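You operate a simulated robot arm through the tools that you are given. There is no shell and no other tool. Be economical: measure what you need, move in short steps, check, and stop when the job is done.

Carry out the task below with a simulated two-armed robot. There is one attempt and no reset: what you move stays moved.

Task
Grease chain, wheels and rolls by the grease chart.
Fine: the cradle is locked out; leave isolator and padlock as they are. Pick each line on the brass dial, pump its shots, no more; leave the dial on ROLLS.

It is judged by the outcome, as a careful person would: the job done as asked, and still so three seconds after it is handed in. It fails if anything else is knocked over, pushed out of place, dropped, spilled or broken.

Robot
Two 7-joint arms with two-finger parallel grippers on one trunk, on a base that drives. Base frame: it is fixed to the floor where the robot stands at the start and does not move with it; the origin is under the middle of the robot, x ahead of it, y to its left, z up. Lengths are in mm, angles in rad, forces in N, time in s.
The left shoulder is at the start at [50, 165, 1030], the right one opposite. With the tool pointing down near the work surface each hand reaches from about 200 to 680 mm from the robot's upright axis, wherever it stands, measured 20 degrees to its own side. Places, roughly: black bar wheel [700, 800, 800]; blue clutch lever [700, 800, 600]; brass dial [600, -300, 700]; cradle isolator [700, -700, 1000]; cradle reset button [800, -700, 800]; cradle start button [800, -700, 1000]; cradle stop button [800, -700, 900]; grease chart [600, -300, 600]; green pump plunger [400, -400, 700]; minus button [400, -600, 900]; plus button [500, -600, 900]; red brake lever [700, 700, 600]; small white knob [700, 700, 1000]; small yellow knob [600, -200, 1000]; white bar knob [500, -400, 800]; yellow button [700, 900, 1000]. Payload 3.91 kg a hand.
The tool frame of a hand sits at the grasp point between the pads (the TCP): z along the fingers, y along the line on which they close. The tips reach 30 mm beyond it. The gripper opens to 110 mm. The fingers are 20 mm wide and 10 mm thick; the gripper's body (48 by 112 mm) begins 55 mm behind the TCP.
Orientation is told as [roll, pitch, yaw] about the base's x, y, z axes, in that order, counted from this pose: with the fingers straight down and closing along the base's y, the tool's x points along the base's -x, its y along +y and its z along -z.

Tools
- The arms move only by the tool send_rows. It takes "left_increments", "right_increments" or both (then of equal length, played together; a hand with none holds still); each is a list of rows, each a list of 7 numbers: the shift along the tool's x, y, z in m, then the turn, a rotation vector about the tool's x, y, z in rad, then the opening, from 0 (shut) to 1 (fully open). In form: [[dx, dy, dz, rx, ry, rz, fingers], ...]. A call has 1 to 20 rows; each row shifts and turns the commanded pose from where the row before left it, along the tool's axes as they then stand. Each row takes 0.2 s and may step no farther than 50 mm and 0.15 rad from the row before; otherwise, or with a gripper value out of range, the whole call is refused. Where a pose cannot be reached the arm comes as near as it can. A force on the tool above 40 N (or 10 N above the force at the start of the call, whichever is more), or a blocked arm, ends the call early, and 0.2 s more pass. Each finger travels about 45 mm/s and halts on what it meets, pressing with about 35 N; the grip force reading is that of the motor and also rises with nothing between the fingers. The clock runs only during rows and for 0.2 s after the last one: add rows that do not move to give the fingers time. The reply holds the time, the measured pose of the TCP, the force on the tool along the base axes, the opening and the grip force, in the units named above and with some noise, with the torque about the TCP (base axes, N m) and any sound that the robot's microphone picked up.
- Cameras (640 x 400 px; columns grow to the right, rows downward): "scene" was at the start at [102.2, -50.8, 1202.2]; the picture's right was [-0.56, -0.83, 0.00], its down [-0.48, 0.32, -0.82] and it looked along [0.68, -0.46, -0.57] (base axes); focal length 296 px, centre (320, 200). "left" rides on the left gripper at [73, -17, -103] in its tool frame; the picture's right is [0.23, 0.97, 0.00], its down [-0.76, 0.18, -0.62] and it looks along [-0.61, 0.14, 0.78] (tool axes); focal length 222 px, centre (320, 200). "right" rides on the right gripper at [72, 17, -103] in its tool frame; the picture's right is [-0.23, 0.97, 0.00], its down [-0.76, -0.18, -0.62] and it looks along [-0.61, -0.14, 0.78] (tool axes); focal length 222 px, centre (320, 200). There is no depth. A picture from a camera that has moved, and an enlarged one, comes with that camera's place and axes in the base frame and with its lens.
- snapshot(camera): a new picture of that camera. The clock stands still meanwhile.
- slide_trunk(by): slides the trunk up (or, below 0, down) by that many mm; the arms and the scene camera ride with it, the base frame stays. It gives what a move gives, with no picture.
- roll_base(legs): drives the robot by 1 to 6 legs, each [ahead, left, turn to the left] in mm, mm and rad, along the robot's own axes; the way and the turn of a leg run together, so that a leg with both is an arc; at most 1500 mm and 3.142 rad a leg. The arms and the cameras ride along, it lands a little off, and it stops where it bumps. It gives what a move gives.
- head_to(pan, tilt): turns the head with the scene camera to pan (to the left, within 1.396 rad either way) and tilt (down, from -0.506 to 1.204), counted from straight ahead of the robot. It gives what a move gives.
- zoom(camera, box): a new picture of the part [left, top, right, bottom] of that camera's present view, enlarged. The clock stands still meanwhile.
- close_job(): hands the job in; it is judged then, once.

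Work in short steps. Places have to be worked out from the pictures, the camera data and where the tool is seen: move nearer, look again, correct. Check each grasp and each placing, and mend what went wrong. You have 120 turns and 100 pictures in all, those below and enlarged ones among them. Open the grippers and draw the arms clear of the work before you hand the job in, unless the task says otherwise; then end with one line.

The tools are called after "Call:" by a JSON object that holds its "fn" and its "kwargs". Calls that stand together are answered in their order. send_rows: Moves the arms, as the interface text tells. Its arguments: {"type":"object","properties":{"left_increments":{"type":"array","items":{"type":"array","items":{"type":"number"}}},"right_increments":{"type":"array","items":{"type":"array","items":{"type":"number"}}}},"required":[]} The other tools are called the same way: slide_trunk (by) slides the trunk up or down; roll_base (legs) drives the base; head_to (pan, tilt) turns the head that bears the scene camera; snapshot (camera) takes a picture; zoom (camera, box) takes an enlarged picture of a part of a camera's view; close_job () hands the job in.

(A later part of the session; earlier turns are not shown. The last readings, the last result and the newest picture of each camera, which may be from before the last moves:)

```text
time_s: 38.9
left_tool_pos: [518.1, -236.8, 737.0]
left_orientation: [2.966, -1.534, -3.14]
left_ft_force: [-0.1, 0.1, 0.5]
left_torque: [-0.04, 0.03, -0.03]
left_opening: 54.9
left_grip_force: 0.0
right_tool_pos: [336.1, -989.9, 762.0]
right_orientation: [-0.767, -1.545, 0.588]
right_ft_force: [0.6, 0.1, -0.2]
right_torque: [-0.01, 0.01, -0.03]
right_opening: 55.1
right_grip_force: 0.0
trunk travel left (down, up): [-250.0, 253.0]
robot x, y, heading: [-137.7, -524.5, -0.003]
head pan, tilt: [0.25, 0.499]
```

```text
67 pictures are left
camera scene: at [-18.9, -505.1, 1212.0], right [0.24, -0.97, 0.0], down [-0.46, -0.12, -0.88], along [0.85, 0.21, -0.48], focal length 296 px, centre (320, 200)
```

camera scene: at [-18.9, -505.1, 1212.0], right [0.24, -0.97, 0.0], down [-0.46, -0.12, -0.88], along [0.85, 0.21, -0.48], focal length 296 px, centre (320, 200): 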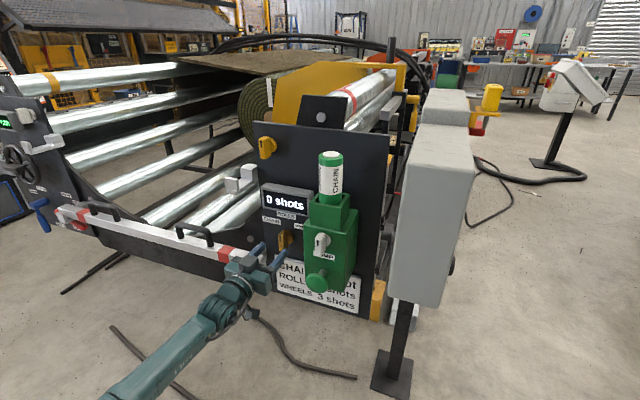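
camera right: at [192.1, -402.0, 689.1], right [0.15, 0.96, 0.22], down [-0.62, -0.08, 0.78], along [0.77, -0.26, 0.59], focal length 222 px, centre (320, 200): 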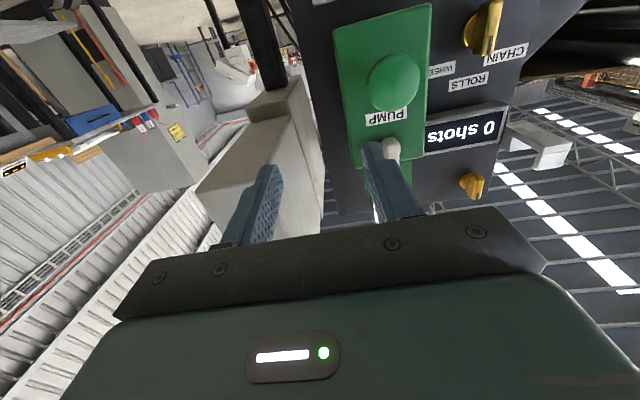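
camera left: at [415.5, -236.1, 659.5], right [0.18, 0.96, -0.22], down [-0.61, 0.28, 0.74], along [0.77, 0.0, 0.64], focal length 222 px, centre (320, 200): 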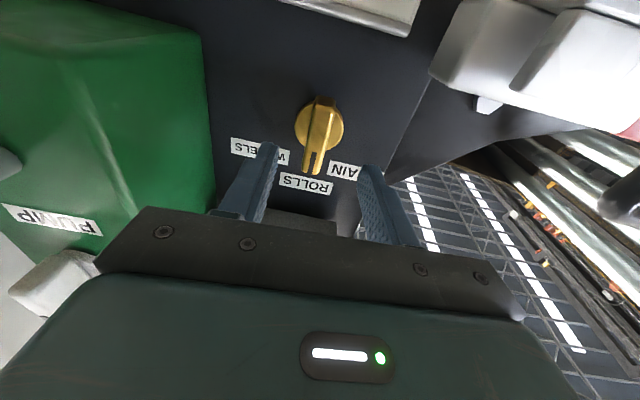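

The bar lies between the fingers, about 4 mm lower and 2 mm right of the axis. I'll advance 50 mm with those corrections, so the tips stop about 15 mm short of the panel.

Call:
{"fn": "send_rows", "kwargs": {"left_increments": [[0.004, -0.002, 0.02, 0, 0, 0, 0.5], [0, 0, 0.015, 0, 0, 0, 0.5], [0, 0, 0.013, 0, 0, 0, 0.5], [0, 0, 0, 0, 0, 0, 0.5]]}}

Call:
{"fn": "snapshot", "kwargs": {"camera": "left"}}

Call:
{"fn": "zoom", "kwargs": {"camera": "scene", "box": [230, 180, 370, 300]}}

```text
time_s: 39.9
left_tool_pos: [565.9, -245.0, 735.0]
left_orientation: [2.971, -1.535, 3.137]
left_ft_force: [0.4, -0.2, 0.2]
left_torque: [0.0, -0.01, 0.01]
left_opening: 55.1
left_grip_force: 0.2
right_tool_pos: [336.6, -989.4, 762.2]
right_orientation: [-0.766, -1.545, 0.586]
right_ft_force: [0.4, -0.8, -0.5]
right_torque: [0.02, 0.0, 0.0]
right_opening: 55.0
right_grip_force: 0.0
trunk travel left (down, up): [-250.0, 253.0]
robot x, y, heading: [-139.3, -525.9, -0.004]
head pan, tilt: [0.25, 0.499]
```

```text
66 pictures are left
camera left: at [463.9, -245.9, 657.2], right [0.18, 0.96, -0.22], down [-0.61, 0.28, 0.74], along [0.77, 0.0, 0.64], focal length 222 px, centre (320, 200)
```

left: 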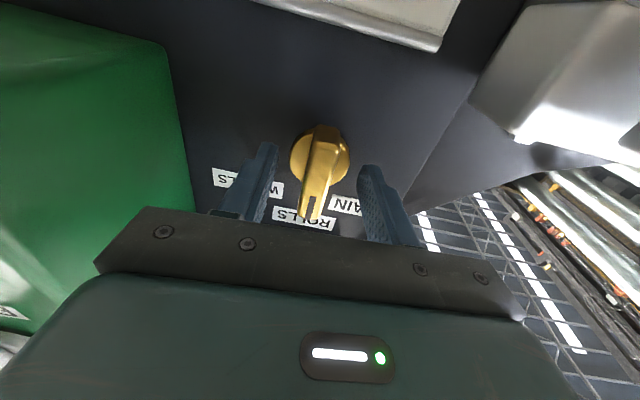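

```text
3.33 times, centred on (300, 240) of scene
camera zoom: at [-18.9, -505.1, 1212.0], right [0.24, -0.97, 0.0], down [-0.46, -0.12, -0.88], along [0.85, 0.21, -0.48], focal length 988 px, centre (387, 67)
```

zoom: 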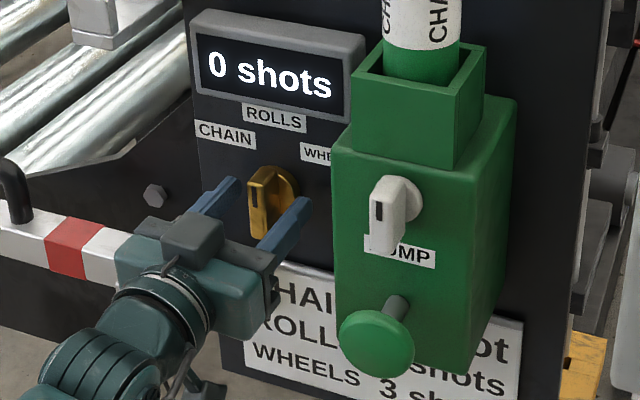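

The fingers straddle the bar, centred on the hub. Closing.

Call:
{"fn": "send_rows", "kwargs": {"left_increments": [[0, 0, 0, 0, 0, 0, 0.2], [0, 0, 0, 0, 0, 0, 0.1], [0, 0, 0, 0, 0, 0, 0], [0, 0, 0, 0, 0, 0, 0], [0, 0, 0, 0, 0, 0, 0]]}}

Call:
{"fn": "zoom", "kwargs": {"camera": "left", "box": [200, 90, 440, 250]}}

```text
time_s: 41.1
left_tool_pos: [565.1, -242.3, 733.1]
left_orientation: [2.988, -1.535, 3.13]
left_ft_force: [6.6, 20.9, 3.5]
left_torque: [0.01, 0.44, 1.62]
left_opening: 29.9
left_grip_force: 45.1
right_tool_pos: [337.4, -986.8, 764.2]
right_orientation: [-0.807, -1.544, 0.626]
right_ft_force: [-0.4, -0.5, -0.3]
right_torque: [-0.02, 0.02, 0.02]
right_opening: 54.8
right_grip_force: 0.1
trunk travel left (down, up): [-250.0, 253.0]
robot x, y, heading: [-136.0, -522.6, -0.002]
head pan, tilt: [0.25, 0.499]
```

```text
2.50 times, centred on (320, 170) of left
camera zoom: at [463.9, -241.8, 657.3], right [0.17, 0.96, -0.22], down [-0.61, 0.28, 0.74], along [0.77, 0.01, 0.64], focal length 555 px, centre (320, 275)
```

zoom: 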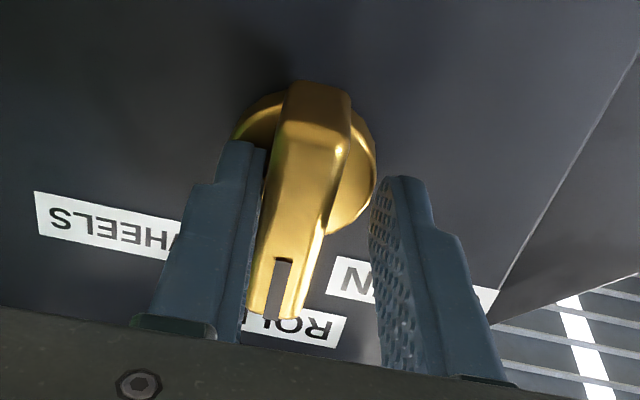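

One pad meets the bar, while the other tip seems to catch the disc's rim. I'll open, back off 9 mm, shift 4 mm, and re-close.

Call:
{"fn": "send_rows", "kwargs": {"left_increments": [[0, 0, 0, 0, 0, 0, 0.5], [0, 0, 0, 0, 0, 0, 0.5], [0, -0.006, -0.009, 0, 0, 0, 0.5], [0, 0, 0, 0, 0, 0, 0.3], [0, 0, 0, 0, 0, 0, 0.1], [0, 0, 0, 0, 0, 0, 0], [0, 0, 0, 0, 0, 0, 0], [0, 0, 0, 0, 0, 0, 0]]}}

Call:
{"fn": "zoom", "kwargs": {"camera": "left", "box": [200, 90, 440, 250]}}

```text
time_s: 42.9
left_tool_pos: [556.7, -248.4, 733.4]
left_orientation: [2.988, -1.535, 3.123]
left_ft_force: [8.9, 21.0, 2.9]
left_torque: [0.03, 0.56, 1.23]
left_opening: 16.5
left_grip_force: 44.7
right_tool_pos: [337.7, -988.5, 763.9]
right_orientation: [-0.798, -1.544, 0.619]
right_ft_force: [-0.5, 0.2, 0.2]
right_torque: [-0.01, -0.01, 0.01]
right_opening: 55.2
right_grip_force: 0.0
trunk travel left (down, up): [-250.0, 253.0]
robot x, y, heading: [-135.3, -524.6, -0.0]
head pan, tilt: [0.25, 0.499]
```

```text
2.50 times, centred on (320, 170) of left
camera zoom: at [453.8, -246.7, 656.4], right [0.17, 0.96, -0.22], down [-0.61, 0.28, 0.74], along [0.77, 0.01, 0.64], focal length 555 px, centre (320, 275)
```

zoom: 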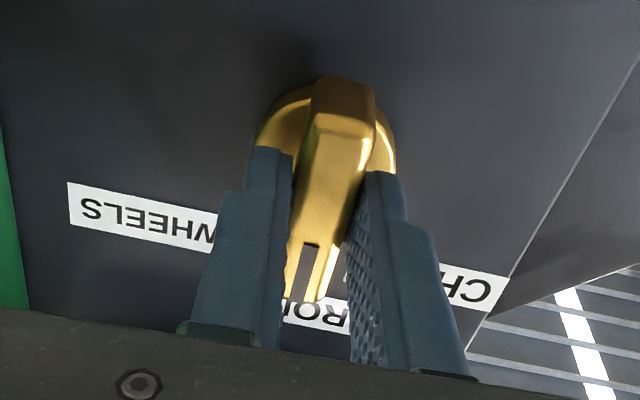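

Both pads grip the bar at 16.5 mm. CHAIN works out at 45° left, so I'll turn counter-clockwise by 0.785 rad about the tool axis.

Call:
{"fn": "send_rows", "kwargs": {"left_increments": [[0, 0.002, 0, 0, 0, -0.131, 0], [0, 0, 0, 0, 0, -0.131, 0], [0, 0, 0, 0, 0, -0.131, 0], [0, 0, 0, 0, 0, -0.131, 0], [0, 0, 0, 0, 0, -0.131, 0], [0, 0, 0, 0, 0, -0.131, 0], [0, 0, 0, 0, 0, 0, 0]]}}

Call:
{"fn": "snapshot", "kwargs": {"camera": "left"}}

Call:
{"fn": "zoom", "kwargs": {"camera": "scene", "box": [230, 180, 370, 300]}}

```text
time_s: 44.5
left_tool_pos: [555.8, -247.8, 732.6]
left_orientation: [-1.624, -0.786, 1.436]
left_ft_force: [3.9, 17.1, -0.5]
left_torque: [-0.04, -0.1, 1.73]
left_opening: 17.0
left_grip_force: 44.8
right_tool_pos: [336.9, -988.6, 763.0]
right_orientation: [-0.8, -1.542, 0.619]
right_ft_force: [-0.4, 0.6, -0.6]
right_torque: [0.01, -0.01, -0.01]
right_opening: 55.1
right_grip_force: 0.0
trunk travel left (down, up): [-250.0, 253.0]
robot x, y, heading: [-134.5, -526.0, -0.006]
head pan, tilt: [0.25, 0.499]
```

```text
62 pictures are left
camera left: at [444.4, -293.0, 689.6], right [0.12, 0.52, -0.85], down [-0.52, 0.76, 0.39], along [0.85, 0.39, 0.36], focal length 222 px, centre (320, 200)
```

left: 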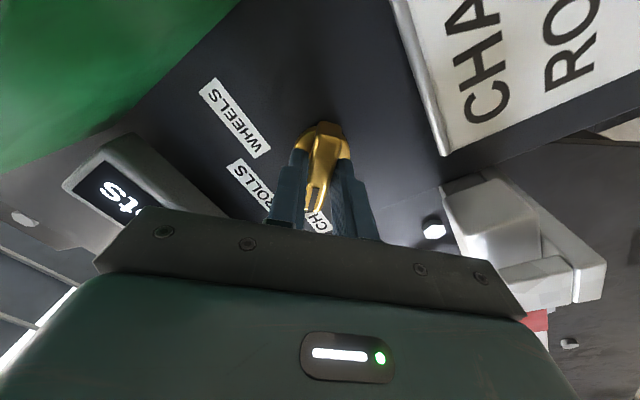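

```text
3.33 times, centred on (300, 240) of scene
camera zoom: at [-18.6, -503.9, 1211.9], right [0.24, -0.97, 0.0], down [-0.46, -0.12, -0.88], along [0.85, 0.21, -0.48], focal length 988 px, centre (387, 67)
```

zoom: 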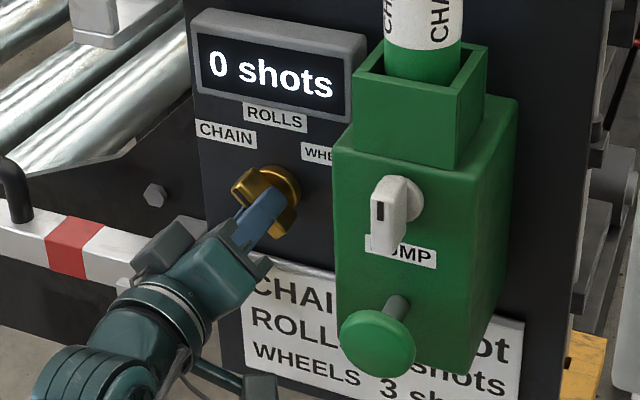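

The dial turned 45° to CHAIN. I'll release, back out, and check that it holds.

Call:
{"fn": "send_rows", "kwargs": {"left_increments": [[0, 0, 0, 0, 0, 0, 0.3], [0, 0, 0, 0, 0, 0, 0.4], [0, 0, 0, 0, 0, 0, 0.4], [0, 0, -0.03, 0, 0, 0, 0.4], [0, 0, -0.04, 0, 0, 0, 0.4], [0, 0, -0.04, 0, 0, 0, 0.4], [0, 0, -0.04, 0, 0, 0.131, 0.2], [0, 0, 0, 0, 0, 0.131, 0], [0, 0, 0, 0, 0, 0.131, 0], [0, 0, 0, 0, 0, 0.131, 0], [0, 0, 0, 0, 0, 0.131, 0], [0, 0, 0, 0, 0, 0.131, 0]]}}

Call:
{"fn": "snapshot", "kwargs": {"camera": "left"}}

Call:
{"fn": "zoom", "kwargs": {"camera": "scene", "box": [230, 180, 370, 300]}}

```text
time_s: 47.1
left_tool_pos: [408.0, -224.1, 727.7]
left_orientation: [2.905, -1.532, -3.08]
left_ft_force: [0.2, -0.2, -0.1]
left_torque: [-0.01, 0.0, 0.01]
left_opening: 0.0
left_grip_force: 35.0
right_tool_pos: [337.0, -989.0, 763.4]
right_orientation: [-0.768, -1.543, 0.586]
right_ft_force: [-0.6, 0.2, -0.2]
right_torque: [0.01, 0.03, 0.01]
right_opening: 55.1
right_grip_force: 0.1
trunk travel left (down, up): [-250.0, 253.0]
robot x, y, heading: [-136.6, -525.8, -0.0]
head pan, tilt: [0.25, 0.499]
```

```text
60 pictures are left
camera left: at [305.3, -223.6, 650.8], right [0.18, 0.96, -0.22], down [-0.61, 0.28, 0.74], along [0.77, 0.0, 0.64], focal length 222 px, centre (320, 200)
```

left: 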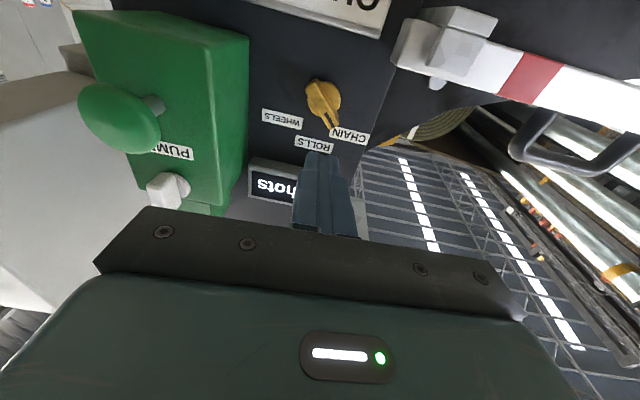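

```text
3.33 times, centred on (300, 240) of scene
camera zoom: at [-18.9, -505.1, 1212.0], right [0.24, -0.97, 0.0], down [-0.46, -0.12, -0.88], along [0.85, 0.21, -0.48], focal length 988 px, centre (387, 67)
```

zoom: 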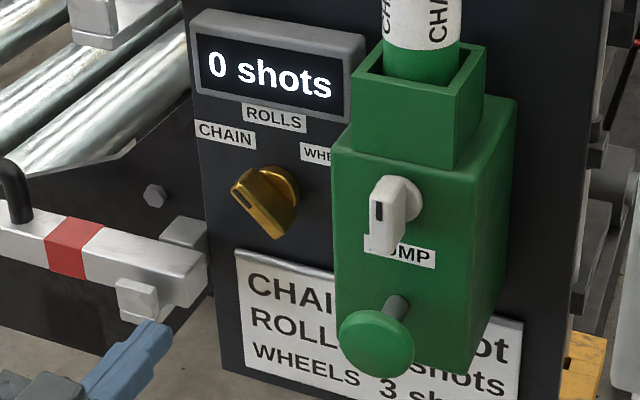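

The dial is on CHAIN. The plunger knob triangulates to (443, -384, 745). I'll line up the closed fingers about 45 mm in front of it.

Call:
{"fn": "send_rows", "kwargs": {"left_increments": [[-0.017, 0, -0.04, 0, 0, 0, 0], [0, -0.038, 0.007, 0, 0, 0, 0], [0, -0.038, 0.007, 0, 0, 0, 0], [0, -0.038, 0.007, 0, 0, 0, 0], [0, -0.037, 0.007, 0, 0, 0, 0], [0, 0, 0, 0, 0, 0, 0]]}}

Call:
{"fn": "snapshot", "kwargs": {"camera": "left"}}

Call:
{"fn": "zoom", "kwargs": {"camera": "scene", "box": [230, 180, 390, 340]}}

```text
time_s: 48.5
left_tool_pos: [387.1, -259.7, 763.9]
left_orientation: [-2.972, -1.536, 2.779]
left_ft_force: [1.0, 0.3, -0.5]
left_torque: [-0.03, -0.01, -0.03]
left_opening: 0.0
left_grip_force: 35.0
left hand out of reach, approached as far as the arm can: row 2, 3, 4, 5
right_tool_pos: [336.7, -988.8, 762.9]
right_orientation: [-0.765, -1.546, 0.586]
right_ft_force: [-1.1, -1.2, 0.0]
right_torque: [0.03, -0.03, 0.02]
right_opening: 55.0
right_grip_force: 0.1
trunk travel left (down, up): [-250.0, 253.0]
robot x, y, heading: [-139.4, -520.9, -0.001]
head pan, tilt: [0.25, 0.499]
```

```text
58 pictures are left
camera left: at [284.5, -258.6, 687.7], right [0.2, 0.95, -0.23], down [-0.6, 0.3, 0.74], along [0.78, 0.0, 0.63], focal length 222 px, centre (320, 200)
```

left: 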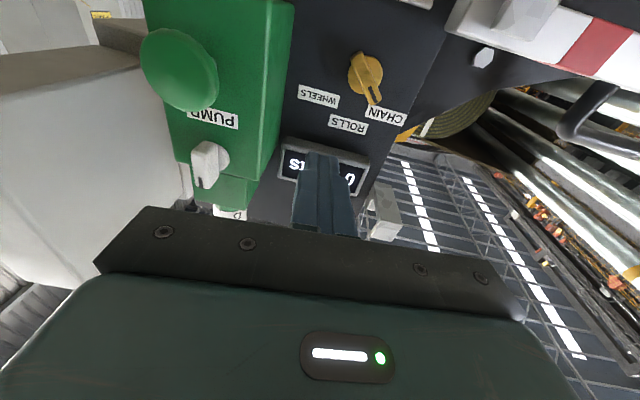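

```text
2.50 times, centred on (310, 260) of scene
camera zoom: at [-18.9, -505.1, 1212.0], right [0.24, -0.97, 0.0], down [-0.46, -0.12, -0.88], along [0.85, 0.21, -0.48], focal length 741 px, centre (345, 50)
```

zoom: 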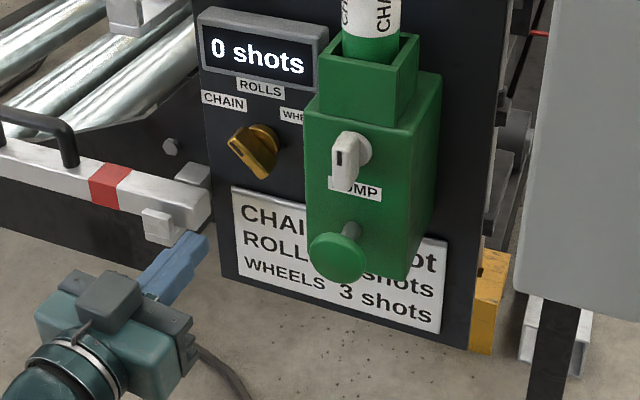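

The arm hits an inward limit, so the base can carry it. Driving 112 mm right and 25 mm back.

Call:
{"fn": "roll_base", "kwargs": {"legs": [[-25, -108, 0]]}}

Call:
{"fn": "send_rows", "kwargs": {"left_increments": [[0.018, 0, 0, 0, 0, 0, 0], [0, 0, 0, 0, 0, 0, 0]]}}

Call:
{"fn": "snapshot", "kwargs": {"camera": "left"}}

Call:
{"fn": "snapshot", "kwargs": {"camera": "scene"}}

```text
time_s: 50.0
left_tool_pos: [362.3, -366.1, 762.9]
left_orientation: [-2.978, -1.536, 2.785]
left_ft_force: [0.3, 0.6, 0.2]
left_torque: [-0.02, 0.01, 0.04]
left_opening: 0.1
left_grip_force: 34.3
right_tool_pos: [312.4, -1094.8, 762.8]
right_orientation: [-0.765, -1.545, 0.585]
right_ft_force: [0.1, 0.4, -0.6]
right_torque: [-0.03, 0.01, -0.01]
right_opening: 55.0
right_grip_force: 0.0
trunk travel left (down, up): [-250.0, 253.0]
robot x, y, heading: [-165.1, -629.2, -0.002]
head pan, tilt: [0.25, 0.499]
```

```text
time_s: 50.6
left_tool_pos: [361.3, -365.4, 746.6]
left_orientation: [-2.906, -1.536, 2.708]
left_ft_force: [0.1, -1.0, 0.0]
left_torque: [0.0, -0.01, 0.0]
left_opening: 0.0
left_grip_force: 35.3
right_tool_pos: [311.2, -1095.5, 763.4]
right_orientation: [-0.766, -1.543, 0.584]
right_ft_force: [-0.2, 0.1, 0.6]
right_torque: [-0.02, -0.01, 0.02]
right_opening: 55.1
right_grip_force: 0.0
trunk travel left (down, up): [-250.0, 253.0]
robot x, y, heading: [-165.2, -629.4, -0.005]
head pan, tilt: [0.25, 0.499]
```

```text
56 pictures are left
camera left: at [259.6, -363.2, 670.0], right [0.2, 0.95, -0.23], down [-0.6, 0.31, 0.74], along [0.78, -0.01, 0.63], focal length 222 px, centre (320, 200)
```

left: 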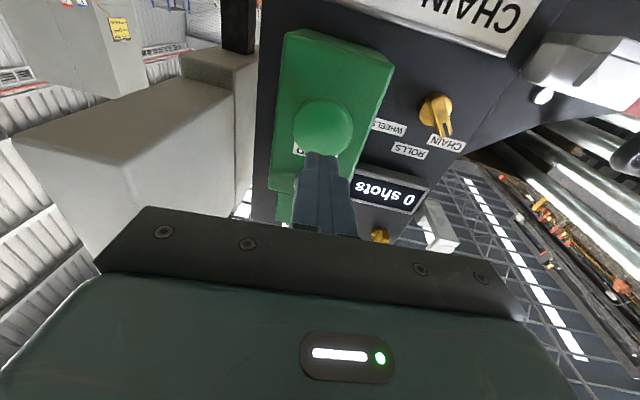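

```text
55 pictures are left
camera scene: at [-44.0, -610.6, 1212.0], right [0.24, -0.97, 0.0], down [-0.46, -0.12, -0.88], along [0.85, 0.21, -0.48], focal length 296 px, centre (320, 200)
```

scene: 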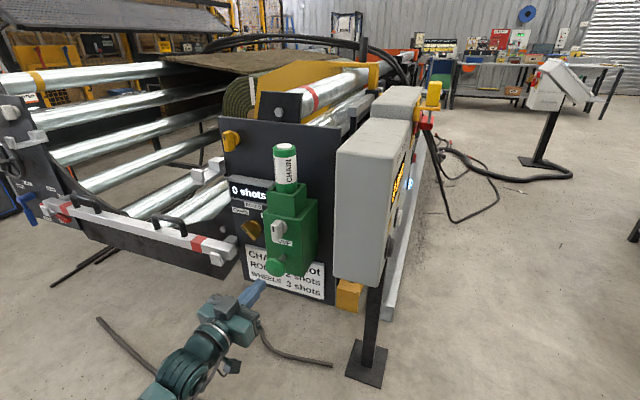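

The fingers line up with the plunger, with contact expected after about 50 mm. I'll advance 42 mm with small corrections.

Call:
{"fn": "send_rows", "kwargs": {"left_increments": [[0.004, -0.002, 0.02, 0, 0, 0, 0], [0, 0, 0.012, 0, 0, 0, 0], [0, 0, 0.01, 0, 0, 0, 0], [0, 0, 0, 0, 0, 0, 0]]}}

Call:
{"fn": "zoom", "kwargs": {"camera": "scene", "box": [210, 170, 340, 310]}}

Call:
{"fn": "snapshot", "kwargs": {"camera": "left"}}

```text
time_s: 51.6
left_tool_pos: [403.1, -374.0, 743.5]
left_orientation: [-2.861, -1.535, 2.66]
left_ft_force: [-2.0, -0.3, -0.2]
left_torque: [0.01, 0.01, 0.02]
left_opening: 0.0
left_grip_force: 34.6
right_tool_pos: [310.9, -1094.9, 763.8]
right_orientation: [-0.766, -1.544, 0.587]
right_ft_force: [0.2, 0.4, 0.1]
right_torque: [0.02, -0.02, 0.0]
right_opening: 54.9
right_grip_force: 0.1
trunk travel left (down, up): [-250.0, 253.0]
robot x, y, heading: [-160.9, -634.2, -0.001]
head pan, tilt: [0.25, 0.499]
```

```text
2.86 times, centred on (275, 240) of scene
camera zoom: at [-44.2, -610.6, 1212.0], right [0.24, -0.97, 0.0], down [-0.46, -0.12, -0.88], along [0.85, 0.21, -0.48], focal length 846 px, centre (449, 86)
```

zoom: 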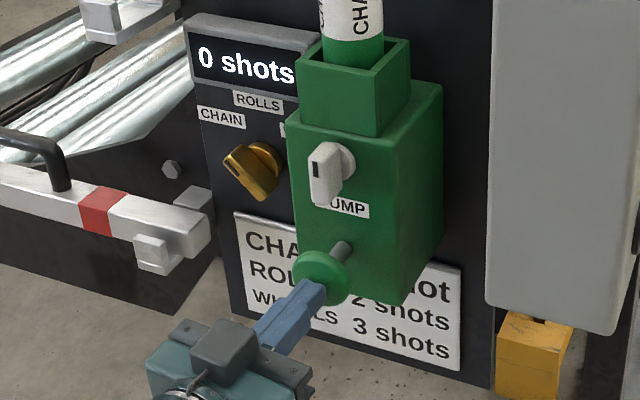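

```text
53 pictures are left
camera left: at [300.4, -371.9, 667.6], right [0.2, 0.95, -0.24], down [-0.6, 0.31, 0.74], along [0.78, -0.01, 0.63], focal length 222 px, centre (320, 200)
```

left: 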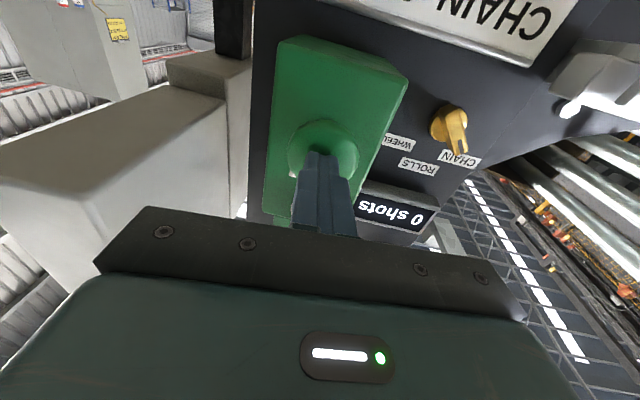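

The tips are at the knob. I'll push slowly by 20 mm.

Call:
{"fn": "send_rows", "kwargs": {"left_increments": [[0, 0, 0.005, 0, 0, 0, 0], [0, 0, 0.005, 0, 0, 0, 0], [0, 0, 0.005, 0, 0, 0, 0], [0, 0, 0.005, 0, 0, 0, 0]]}}

Call:
{"fn": "zoom", "kwargs": {"camera": "scene", "box": [210, 170, 340, 310]}}

```text
time_s: 52.6
left_tool_pos: [423.4, -376.9, 744.0]
left_orientation: [-2.867, -1.535, 2.667]
left_ft_force: [-9.7, 7.0, 0.7]
left_torque: [0.08, 0.07, 0.23]
left_opening: 0.0
left_grip_force: 35.1
right_tool_pos: [312.3, -1092.7, 763.1]
right_orientation: [-0.799, -1.544, 0.619]
right_ft_force: [-0.5, -0.1, 0.5]
right_torque: [-0.01, 0.03, 0.0]
right_opening: 54.9
right_grip_force: 0.1
trunk travel left (down, up): [-250.0, 253.0]
robot x, y, heading: [-161.7, -631.2, -0.001]
head pan, tilt: [0.25, 0.499]
heard: click
```

```text
2.86 times, centred on (275, 240) of scene
camera zoom: at [-44.9, -610.1, 1212.1], right [0.24, -0.97, 0.0], down [-0.46, -0.12, -0.88], along [0.85, 0.21, -0.48], focal length 846 px, centre (449, 86)
```

zoom: 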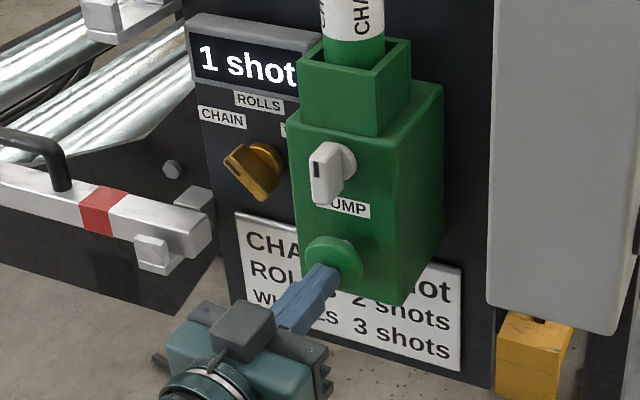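

A click, and the display reads "1 shot". CHAIN is done, so I'll withdraw and see the plunger spring back.

Call:
{"fn": "send_rows", "kwargs": {"left_increments": [[0, 0, -0.02, 0, 0, 0, 0], [0, 0, -0.03, 0, 0, 0, 0], [0, 0, -0.03, 0, 0, 0, 0], [0, 0, 0, 0, 0, 0, 0]]}}

Call:
{"fn": "zoom", "kwargs": {"camera": "scene", "box": [210, 170, 340, 310]}}

```text
time_s: 53.6
left_tool_pos: [345.2, -363.5, 741.5]
left_orientation: [-2.87, -1.536, 2.67]
left_ft_force: [1.1, -0.3, -0.1]
left_torque: [0.03, 0.0, 0.0]
left_opening: 0.0
left_grip_force: 35.1
right_tool_pos: [311.4, -1095.3, 763.4]
right_orientation: [-0.767, -1.544, 0.587]
right_ft_force: [0.5, -0.2, 0.2]
right_torque: [-0.03, 0.0, 0.0]
right_opening: 55.0
right_grip_force: 0.0
trunk travel left (down, up): [-250.0, 253.0]
robot x, y, heading: [-160.0, -632.1, -0.004]
head pan, tilt: [0.25, 0.499]
```

```text
2.86 times, centred on (275, 240) of scene
camera zoom: at [-44.1, -610.6, 1212.0], right [0.24, -0.97, 0.0], down [-0.46, -0.12, -0.88], along [0.85, 0.21, -0.48], focal length 846 px, centre (449, 86)
```

zoom: 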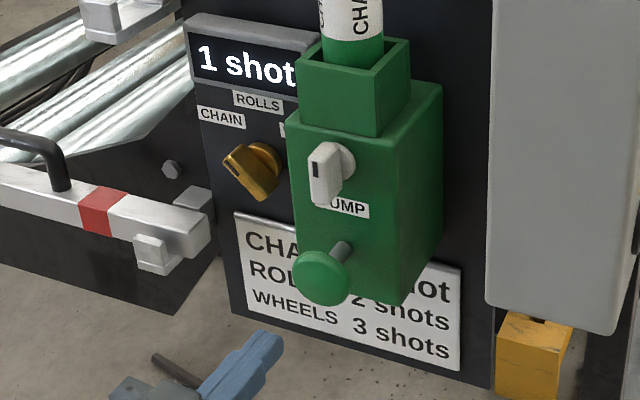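

The plunger sprang back and the count reads 1. I'll drive back to the dial position.

Call:
{"fn": "roll_base", "kwargs": {"legs": [[24, 107, 0]]}}

```text
time_s: 55.3
left_tool_pos: [369.4, -254.9, 742.4]
left_orientation: [-2.866, -1.536, 2.669]
left_ft_force: [-1.0, 0.9, -0.3]
left_torque: [0.03, -0.03, -0.01]
left_opening: 0.0
left_grip_force: 34.8
right_tool_pos: [336.0, -986.6, 762.5]
right_orientation: [-0.77, -1.544, 0.589]
right_ft_force: [-0.7, -0.1, -0.4]
right_torque: [0.04, -0.01, 0.0]
right_opening: 54.9
right_grip_force: 0.0
trunk travel left (down, up): [-250.0, 253.0]
robot x, y, heading: [-137.3, -524.6, -0.005]
head pan, tilt: [0.25, 0.499]
```

Now move to the dial standoff, rotate the hand -45° to match the bar, and open.

Call:
{"fn": "send_rows", "kwargs": {"left_increments": [[0.003, 0.014, 0.03, -0.015, 0.017, 0, 0.1], [0.003, 0.014, 0.03, -0.015, 0.017, 0, 0.2], [0.003, 0.014, 0.034, 0, 0, 0, 0.4], [0, 0, 0, 0, 0, -0.131, 0.4], [0, 0, 0, 0, 0, -0.131, 0.4], [0, 0, 0, 0, 0, -0.131, 0.4], [0, 0, 0, 0, 0, -0.131, 0.4], [0, 0, 0, 0, 0, -0.131, 0.4], [0, 0, 0, 0, 0, -0.131, 0.4], [0, 0, 0, 0, 0, 0, 0.4]]}}

Call:
{"fn": "snapshot", "kwargs": {"camera": "left"}}

```text
time_s: 57.5
left_tool_pos: [469.4, -230.2, 734.3]
left_orientation: [-1.568, -0.773, 1.401]
left_ft_force: [0.3, -0.1, 0.5]
left_torque: [0.0, 0.01, 0.01]
left_opening: 43.9
left_grip_force: 0.1
right_tool_pos: [337.8, -986.8, 763.3]
right_orientation: [-0.768, -1.545, 0.587]
right_ft_force: [0.3, 0.6, 0.1]
right_torque: [0.03, 0.01, 0.01]
right_opening: 54.7
right_grip_force: 0.1
trunk travel left (down, up): [-250.0, 253.0]
robot x, y, heading: [-136.9, -522.4, -0.004]
head pan, tilt: [0.25, 0.499]
```

```text
50 pictures are left
camera left: at [357.1, -276.6, 695.6], right [0.09, 0.51, -0.86], down [-0.5, 0.76, 0.41], along [0.86, 0.4, 0.32], focal length 222 px, centre (320, 200)
```

left: 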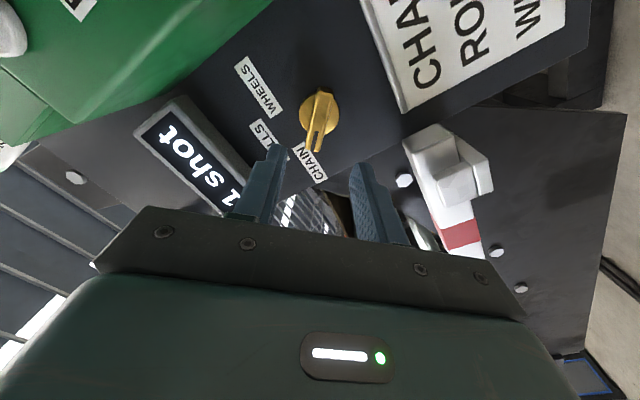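

The hand is aligned with the bar. I'll advance 87 mm with a 3 mm lateral fix, then close.

Call:
{"fn": "send_rows", "kwargs": {"left_increments": [[0.003, -0.0018, 0.03, 0, 0, 0, 0.4], [0, 0, 0.02, 0, 0, 0, 0.4], [0, 0, 0.02, 0, 0, 0, 0.4], [0, 0, 0.017, 0, 0, 0, 0.4], [0, 0, 0, 0, 0, 0, 0.3], [0, 0, 0, 0, 0, 0, 0.15], [0, 0, 0, 0, 0, 0, 0], [0, 0, 0, 0, 0, 0, 0], [0, 0, 0, 0, 0, 0, 0]]}}

Call:
{"fn": "snapshot", "kwargs": {"camera": "left"}}

```text
time_s: 59.5
left_tool_pos: [555.3, -249.2, 732.4]
left_orientation: [-1.569, -0.773, 1.401]
left_ft_force: [3.6, 0.5, -0.7]
left_torque: [0.52, 0.66, 0.6]
left_opening: 16.4
left_grip_force: 45.4
right_tool_pos: [336.5, -987.5, 762.8]
right_orientation: [-0.759, -1.542, 0.58]
right_ft_force: [-0.3, 0.0, 0.3]
right_torque: [0.02, 0.03, 0.02]
right_opening: 54.9
right_grip_force: 0.0
trunk travel left (down, up): [-250.0, 253.0]
robot x, y, heading: [-139.3, -524.9, -0.007]
head pan, tilt: [0.25, 0.499]
```

```text
49 pictures are left
camera left: at [443.5, -294.9, 694.0], right [0.08, 0.51, -0.85], down [-0.5, 0.76, 0.41], along [0.86, 0.39, 0.32], focal length 222 px, centre (320, 200)
```

left: 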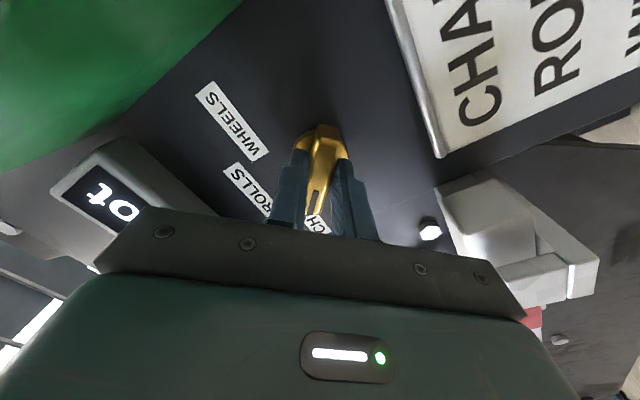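

A clean grip with low side force. I'll turn clockwise 1.571 rad to WHEELS.

Call:
{"fn": "send_rows", "kwargs": {"left_increments": [[0, 0, 0, 0, 0, 0.131, 0], [0, 0, 0, 0, 0, 0.131, 0], [0, 0, 0, 0, 0, 0.131, 0], [0, 0, 0, 0, 0, 0.131, 0], [0, 0, 0, 0, 0, 0.131, 0], [0, 0, 0, 0, 0, 0.131, 0], [0, 0, 0, 0, 0, 0.131, 0], [0, 0, 0, 0, 0, 0.131, 0], [0, 0, 0, 0, 0, 0.131, 0], [0, 0, 0, 0, 0, 0.131, 0], [0, 0, 0, 0, 0, 0.131, 0], [0, 0, 0, 0, 0, 0.13, 0], [0, 0, 0, 0, 0, 0, 0]]}}

Call:
{"fn": "snapshot", "kwargs": {"camera": "left"}}

Call:
{"fn": "zoom", "kwargs": {"camera": "scene", "box": [230, 180, 370, 300]}}

```text
time_s: 61.2
left_tool_pos: [557.3, -246.1, 732.4]
left_orientation: [1.563, -1.382, -1.761]
left_ft_force: [-16.7, -1.3, 8.0]
left_torque: [-0.01, 0.16, 0.73]
left_opening: 17.2
left_grip_force: 44.7
left hand out of reach, approached as far as the arm can: row 8
right_tool_pos: [334.9, -986.2, 764.4]
right_orientation: [-0.8, -1.548, 0.622]
right_ft_force: [1.0, 1.0, -0.5]
right_torque: [0.03, -0.02, 0.02]
right_opening: 55.1
right_grip_force: 0.1
trunk travel left (down, up): [-250.0, 253.0]
robot x, y, heading: [-138.2, -524.3, -0.004]
head pan, tilt: [0.25, 0.499]
stopped in row 8 (left hand): the force on the tool passed its limit at 49 N (the readings are from after the stop); the commanded pose is now the measured one
```

```text
48 pictures are left
camera left: at [454.2, -228.7, 657.3], right [0.2, 0.98, -0.04], down [-0.6, 0.16, 0.78], along [0.77, -0.13, 0.62], focal length 222 px, centre (320, 200)
```

left: 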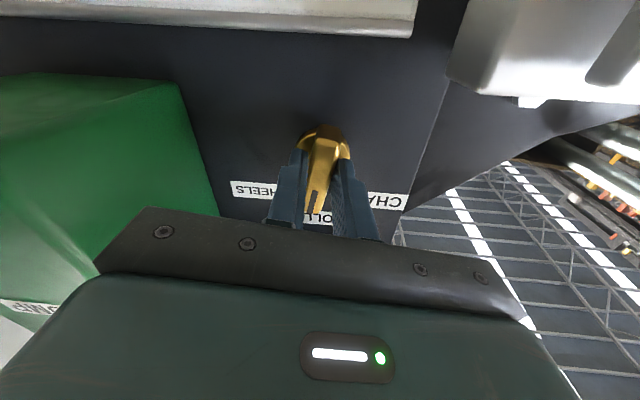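

```text
3.33 times, centred on (300, 240) of scene
camera zoom: at [-22.8, -503.0, 1212.4], right [0.25, -0.97, 0.0], down [-0.46, -0.12, -0.88], along [0.85, 0.22, -0.48], focal length 988 px, centre (387, 67)
```

zoom: 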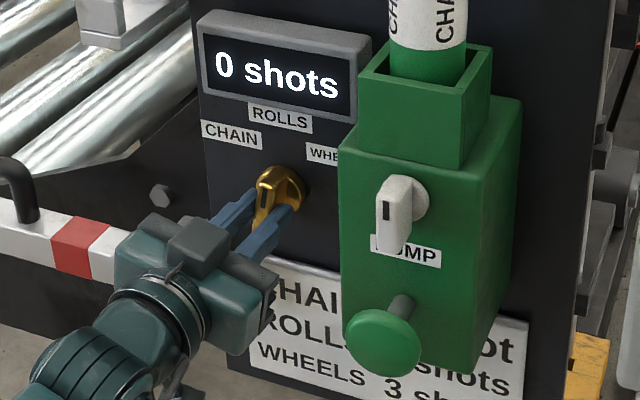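

The wrist ran out of range at about +10°. The dial has passed ROLLS, whose own counter shows 0. I'll release, back out and test how far the hand can rotate in free space.

Call:
{"fn": "send_rows", "kwargs": {"left_increments": [[0, 0, 0, 0, 0, 0, 0.3], [0, 0, 0, 0, 0, 0, 0.4], [0, 0, 0, 0, 0, 0, 0.4], [0, 0, -0.03, 0, 0, 0, 0.4], [0, 0, -0.04, 0, 0, 0, 0.4], [0, 0, -0.04, 0, 0, 0, 0.4], [0, 0, 0, 0, 0, 0, 0.4]]}}

Call:
{"fn": "send_rows", "kwargs": {"left_increments": [[0, 0, 0, 0, 0, 0.13, 0.4], [0, 0, 0, 0, 0, 0.13, 0.4], [0, 0, 0, 0, 0, 0.13, 0.4], [0, 0, 0, 0, 0, 0.13, 0.4], [0, 0, 0, 0, 0, 0.13, 0.4], [0, 0, 0, 0, 0, 0, 0.4]]}}

Call:
{"fn": "zoom", "kwargs": {"camera": "scene", "box": [220, 180, 380, 320]}}

```text
time_s: 62.8
left_tool_pos: [453.6, -211.9, 734.0]
left_orientation: [1.52, -1.386, -1.727]
left_ft_force: [0.5, -0.3, 0.4]
left_torque: [-0.02, 0.02, 0.03]
left_opening: 44.0
left_grip_force: 0.0
left hand out of reach, approached as far as the arm can: row 4, 5
right_tool_pos: [335.9, -987.0, 762.8]
right_orientation: [-0.77, -1.545, 0.592]
right_ft_force: [0.0, 0.2, 0.3]
right_torque: [0.03, 0.01, 0.01]
right_opening: 54.8
right_grip_force: 0.1
trunk travel left (down, up): [-250.0, 253.0]
robot x, y, heading: [-138.4, -522.0, 0.005]
head pan, tilt: [0.25, 0.499]
```

```text
time_s: 64.2
left_tool_pos: [500.6, -79.5, 812.3]
left_orientation: [1.521, -0.884, -1.757]
left_ft_force: [-0.7, 0.7, 0.2]
left_torque: [0.01, 0.01, 0.0]
left_opening: 43.9
left_grip_force: 0.1
left hand out of reach, approached as far as the arm can: row 1, 2, 3, 4, 5
right_tool_pos: [335.9, -987.1, 764.0]
right_orientation: [-0.769, -1.545, 0.591]
right_ft_force: [-0.6, -0.4, 0.6]
right_torque: [0.01, 0.02, 0.01]
right_opening: 55.1
right_grip_force: 0.1
trunk travel left (down, up): [-250.0, 253.0]
robot x, y, heading: [-140.2, -527.3, 0.002]
head pan, tilt: [0.25, 0.499]
```

```text
2.86 times, centred on (300, 250) of scene
camera zoom: at [-20.7, -502.7, 1212.0], right [0.25, -0.97, 0.0], down [-0.46, -0.12, -0.88], along [0.85, 0.22, -0.48], focal length 846 px, centre (377, 57)
```

zoom: 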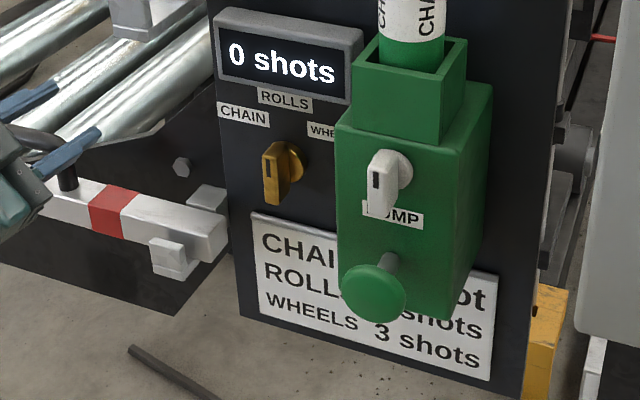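

At +45° the arm prefers reaching farther to its left, near (640, 446) relative to the robot and higher up. So I'll bring the base and trunk to suit: hand back 120 mm, base 55 mm ahead and 169 mm right, trunk down 77.

Call:
{"fn": "send_rows", "kwargs": {"left_increments": [[0, 0, -0.04, 0, 0, 0, 0.4], [0, 0, -0.04, 0, 0, 0, 0.4], [0, 0, -0.04, 0, 0, 0, 0.4], [0, 0, 0, 0, 0, 0, 0.4]]}}

Call:
{"fn": "roll_base", "kwargs": {"legs": [[0, -169, 0], [55, 0, 0]]}}

Call:
{"fn": "slide_trunk", "kwargs": {"by": -77}}

Call:
{"fn": "snapshot", "kwargs": {"camera": "scene"}}

Call:
{"fn": "snapshot", "kwargs": {"camera": "left"}}

```text
time_s: 65.2
left_tool_pos: [382.9, -50.9, 816.6]
left_orientation: [1.518, -0.892, -1.758]
left_ft_force: [-0.2, -0.7, -0.3]
left_torque: [0.01, 0.04, 0.0]
left_opening: 43.8
left_grip_force: 0.0
left hand out of reach, approached as far as the arm can: row 3
right_tool_pos: [336.4, -986.5, 762.6]
right_orientation: [-0.771, -1.543, 0.591]
right_ft_force: [-0.1, 0.4, -0.5]
right_torque: [0.03, 0.02, 0.03]
right_opening: 55.2
right_grip_force: 0.1
trunk travel left (down, up): [-250.0, 253.0]
robot x, y, heading: [-134.0, -522.5, 0.007]
head pan, tilt: [0.25, 0.499]
```

```text
time_s: 67.8
left_tool_pos: [436.2, -215.8, 816.4]
left_orientation: [1.517, -0.893, -1.755]
left_ft_force: [0.8, 0.4, 0.1]
left_torque: [0.0, 0.02, -0.03]
left_opening: 44.1
left_grip_force: 0.0
right_tool_pos: [391.0, -1152.3, 762.9]
right_orientation: [-0.768, -1.544, 0.589]
right_ft_force: [0.4, -0.2, -0.3]
right_torque: [0.02, 0.0, -0.01]
right_opening: 55.0
right_grip_force: 0.1
trunk travel left (down, up): [-250.0, 253.0]
robot x, y, heading: [-84.9, -691.7, -0.003]
head pan, tilt: [0.25, 0.499]
```

```text
time_s: 69.0
left_tool_pos: [436.2, -217.2, 739.9]
left_orientation: [1.516, -0.892, -1.754]
left_ft_force: [-0.2, -0.1, 0.3]
left_torque: [-0.01, -0.03, -0.03]
left_opening: 43.9
left_grip_force: 0.1
right_tool_pos: [390.3, -1150.1, 686.5]
right_orientation: [-0.774, -1.546, 0.598]
right_ft_force: [0.8, -0.3, 0.1]
right_torque: [-0.03, 0.01, 0.0]
right_opening: 55.0
right_grip_force: 0.1
trunk travel left (down, up): [-173.0, 330.0]
robot x, y, heading: [-85.4, -688.3, 0.003]
head pan, tilt: [0.25, 0.499]
```

```text
45 pictures are left
camera scene: at [33.3, -668.3, 1135.0], right [0.25, -0.97, 0.0], down [-0.46, -0.12, -0.88], along [0.85, 0.22, -0.48], focal length 296 px, centre (320, 200)
```

scene: 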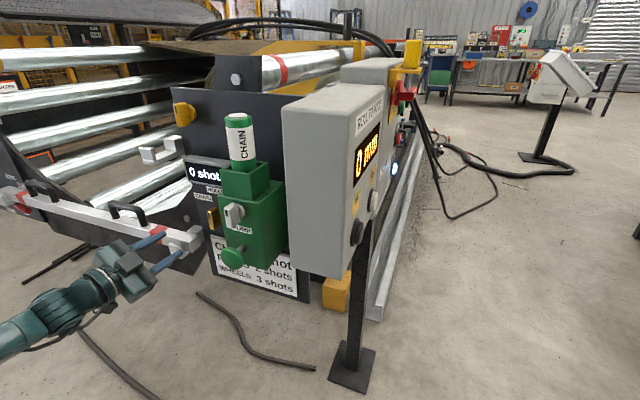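

```text
44 pictures are left
camera left: at [341.1, -161.5, 675.6], right [0.22, 0.87, 0.43], down [-0.66, -0.2, 0.73], along [0.72, -0.44, 0.53], focal length 222 px, centre (320, 200)
```

left: 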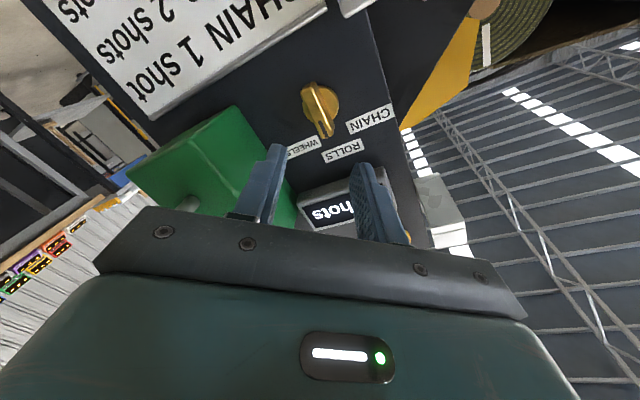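

The hand holds about +39° twist here. I'll rotate it back to vertical and centre on the dial axis, checking that the arm still reaches.

Call:
{"fn": "send_rows", "kwargs": {"left_increments": [[0, 0, 0, 0, 0, -0.136, 0.4], [0, 0, 0, 0, 0, -0.136, 0.4], [0, 0, 0, 0, 0, -0.136, 0.4], [0, 0, 0, 0, 0, -0.136, 0.4], [0, 0, 0, 0, 0, -0.134, 0.4], [0.007, -0.011, 0.0, -0.05, -0.03, 0, 0.4], [0, 0, 0.04, 0, 0, 0, 0.4], [0, 0, 0, 0, 0, 0, 0.4]]}}

Call:
{"fn": "snapshot", "kwargs": {"camera": "left"}}

```text
time_s: 70.8
left_tool_pos: [472.3, -234.0, 731.1]
left_orientation: [0.166, -1.568, -0.341]
left_ft_force: [-1.0, -1.1, 0.8]
left_torque: [0.01, 0.0, 0.0]
left_opening: 44.1
left_grip_force: 0.1
right_tool_pos: [390.8, -1151.4, 685.7]
right_orientation: [-0.767, -1.545, 0.588]
right_ft_force: [-1.5, 0.2, -0.7]
right_torque: [0.0, 0.0, 0.0]
right_opening: 55.2
right_grip_force: 0.1
trunk travel left (down, up): [-173.0, 330.0]
robot x, y, heading: [-86.9, -691.2, 0.003]
head pan, tilt: [0.25, 0.499]
```

```text
43 pictures are left
camera left: at [368.6, -233.0, 659.4], right [0.17, 0.96, -0.23], down [-0.58, 0.28, 0.76], along [0.8, 0.0, 0.6], focal length 222 px, centre (320, 200)
```

left: 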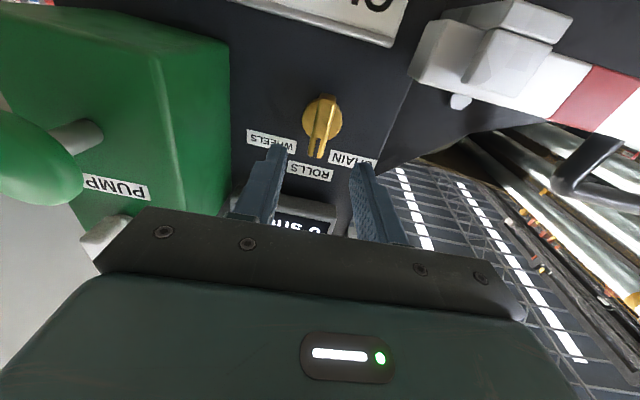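

All poses are reached and the hand is on the axis. I'll advance 85 mm and grip.

Call:
{"fn": "send_rows", "kwargs": {"left_increments": [[-0.0015, 0, 0.03, 0, 0, 0, 0.4], [0, 0, 0.02, 0, 0, 0, 0.4], [0, 0, 0.02, 0, 0, 0, 0.4], [0, 0, 0.015, 0, 0, 0, 0.4], [0, 0, 0, 0, 0, 0, 0.3], [0, 0, 0, 0, 0, 0, 0.15], [0, 0, 0, 0, 0, 0, 0], [0, 0, 0, 0, 0, 0, 0], [0, 0, 0, 0, 0, 0, 0]]}}

Call:
{"fn": "snapshot", "kwargs": {"camera": "left"}}

```text
time_s: 72.8
left_tool_pos: [557.7, -246.1, 734.2]
left_orientation: [0.276, -1.566, -0.452]
left_ft_force: [2.2, -1.4, -0.4]
left_torque: [0.0, -0.2, 0.94]
left_opening: 17.0
left_grip_force: 45.2
right_tool_pos: [390.5, -1151.7, 684.5]
right_orientation: [-0.762, -1.544, 0.587]
right_ft_force: [-0.4, -0.5, 0.4]
right_torque: [-0.02, -0.02, 0.02]
right_opening: 54.9
right_grip_force: 0.0
trunk travel left (down, up): [-173.0, 330.0]
robot x, y, heading: [-84.9, -687.7, 0.006]
head pan, tilt: [0.25, 0.499]
```

```text
42 pictures are left
camera left: at [453.3, -246.1, 661.2], right [0.17, 0.96, -0.23], down [-0.58, 0.28, 0.76], along [0.8, 0.0, 0.6], focal length 222 px, centre (320, 200)
```

left: 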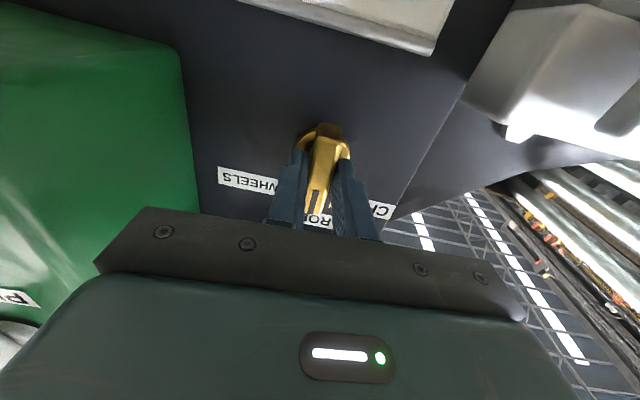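

Gripped cleanly. I'll turn clockwise by 0.785 rad.

Call:
{"fn": "send_rows", "kwargs": {"left_increments": [[0, 0, 0, 0, 0, 0.131, 0], [0, 0, 0, 0, 0, 0.131, 0], [0, 0, 0, 0, 0, 0.131, 0], [0, 0, 0, 0, 0, 0.131, 0], [0, 0, 0, 0, 0, 0.131, 0], [0, 0, 0, 0, 0, 0.13, 0], [0, 0, 0, 0, 0, 0, 0]]}}

Call:
{"fn": "snapshot", "kwargs": {"camera": "left"}}

Call:
{"fn": "zoom", "kwargs": {"camera": "scene", "box": [160, 140, 300, 300]}}

```text
time_s: 74.4
left_tool_pos: [558.7, -245.6, 734.1]
left_orientation: [1.541, -0.92, -1.743]
left_ft_force: [-1.9, -1.5, -1.7]
left_torque: [0.0, -0.63, 0.67]
left_opening: 17.1
left_grip_force: 44.5
left hand out of reach, approached as far as the arm can: row 5, 6
right_tool_pos: [389.7, -1153.1, 686.8]
right_orientation: [-0.771, -1.545, 0.593]
right_ft_force: [-0.3, -0.1, 0.6]
right_torque: [0.01, 0.0, 0.0]
right_opening: 54.9
right_grip_force: 0.1
trunk travel left (down, up): [-173.0, 330.0]
robot x, y, heading: [-83.7, -688.5, 0.003]
head pan, tilt: [0.25, 0.499]
stopped in row 7 (left hand): the force on the tool passed its limit at 42 N (the readings are from after the stop); the commanded pose is now the measured one
```

```text
41 pictures are left
camera left: at [461.5, -196.2, 667.8], right [0.18, 0.89, 0.41], down [-0.66, -0.2, 0.72], along [0.73, -0.4, 0.55], focal length 222 px, centre (320, 200)
```

left: 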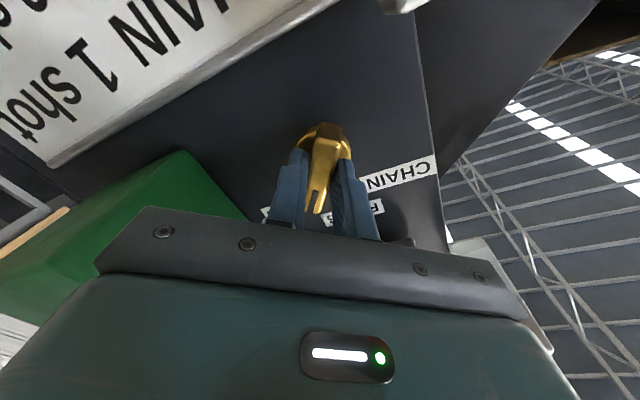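

```text
2.50 times, centred on (230, 220) of scene
camera zoom: at [32.6, -668.7, 1135.2], right [0.25, -0.97, 0.0], down [-0.46, -0.12, -0.88], along [0.85, 0.22, -0.48], focal length 741 px, centre (545, 150)
```

zoom: 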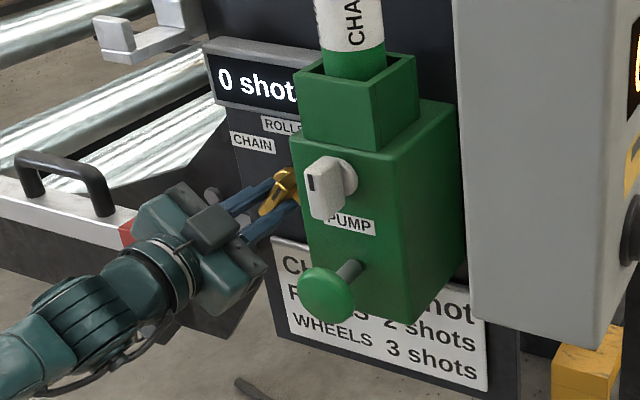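

The hand reached about 37°, closer to WHEELS than ROLLS. I'll release, back off and see where the dial settles.

Call:
{"fn": "send_rows", "kwargs": {"left_increments": [[0, 0, 0, 0, 0, 0, 0.3], [0, 0, 0, 0, 0, 0, 0.4], [0, 0, 0, 0, 0, 0, 0.4], [0, 0, -0.03, 0, 0, 0, 0.4], [0, 0, -0.03, 0, 0, 0, 0.4], [0, 0, -0.02, 0, 0, 0, 0.4], [0, 0, 0, 0, 0, 0, 0.4]]}}

Call:
{"fn": "zoom", "kwargs": {"camera": "left", "box": [220, 40, 420, 210]}}

Call:
{"fn": "zoom", "kwargs": {"camera": "scene", "box": [160, 140, 300, 300]}}

```text
time_s: 76.0
left_tool_pos: [479.8, -228.8, 737.4]
left_orientation: [1.532, -0.925, -1.74]
left_ft_force: [0.2, 0.0, 0.5]
left_torque: [0.01, -0.01, -0.03]
left_opening: 43.8
left_grip_force: 0.2
left hand out of reach, approached as far as the arm can: row 6
right_tool_pos: [390.3, -1151.9, 686.8]
right_orientation: [-0.771, -1.546, 0.593]
right_ft_force: [-0.2, 0.8, -0.6]
right_torque: [0.02, 0.01, -0.01]
right_opening: 54.9
right_grip_force: 0.1
trunk travel left (down, up): [-173.0, 330.0]
robot x, y, heading: [-85.3, -686.7, 0.005]
head pan, tilt: [0.25, 0.499]
```

```text
2.35 times, centred on (320, 125) of left
camera zoom: at [383.6, -178.4, 671.3], right [0.19, 0.89, 0.4], down [-0.66, -0.19, 0.73], along [0.73, -0.4, 0.55], focal length 523 px, centre (320, 376)
```

zoom: 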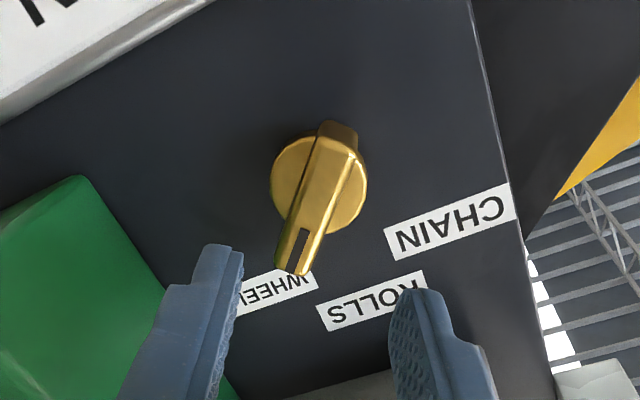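

```text
2.50 times, centred on (230, 220) of scene
camera zoom: at [32.7, -668.7, 1135.0], right [0.25, -0.97, 0.0], down [-0.46, -0.12, -0.88], along [0.85, 0.22, -0.48], focal length 741 px, centre (545, 150)
```

zoom: 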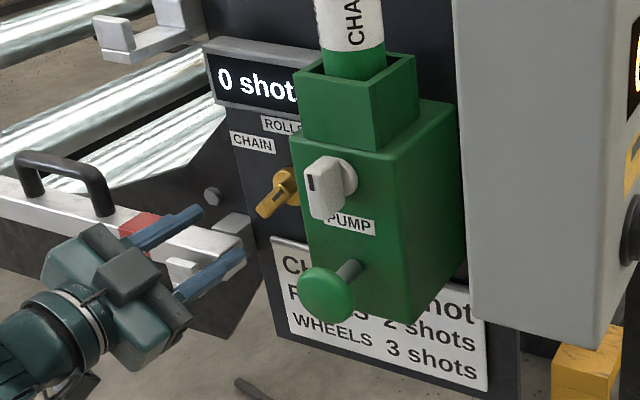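

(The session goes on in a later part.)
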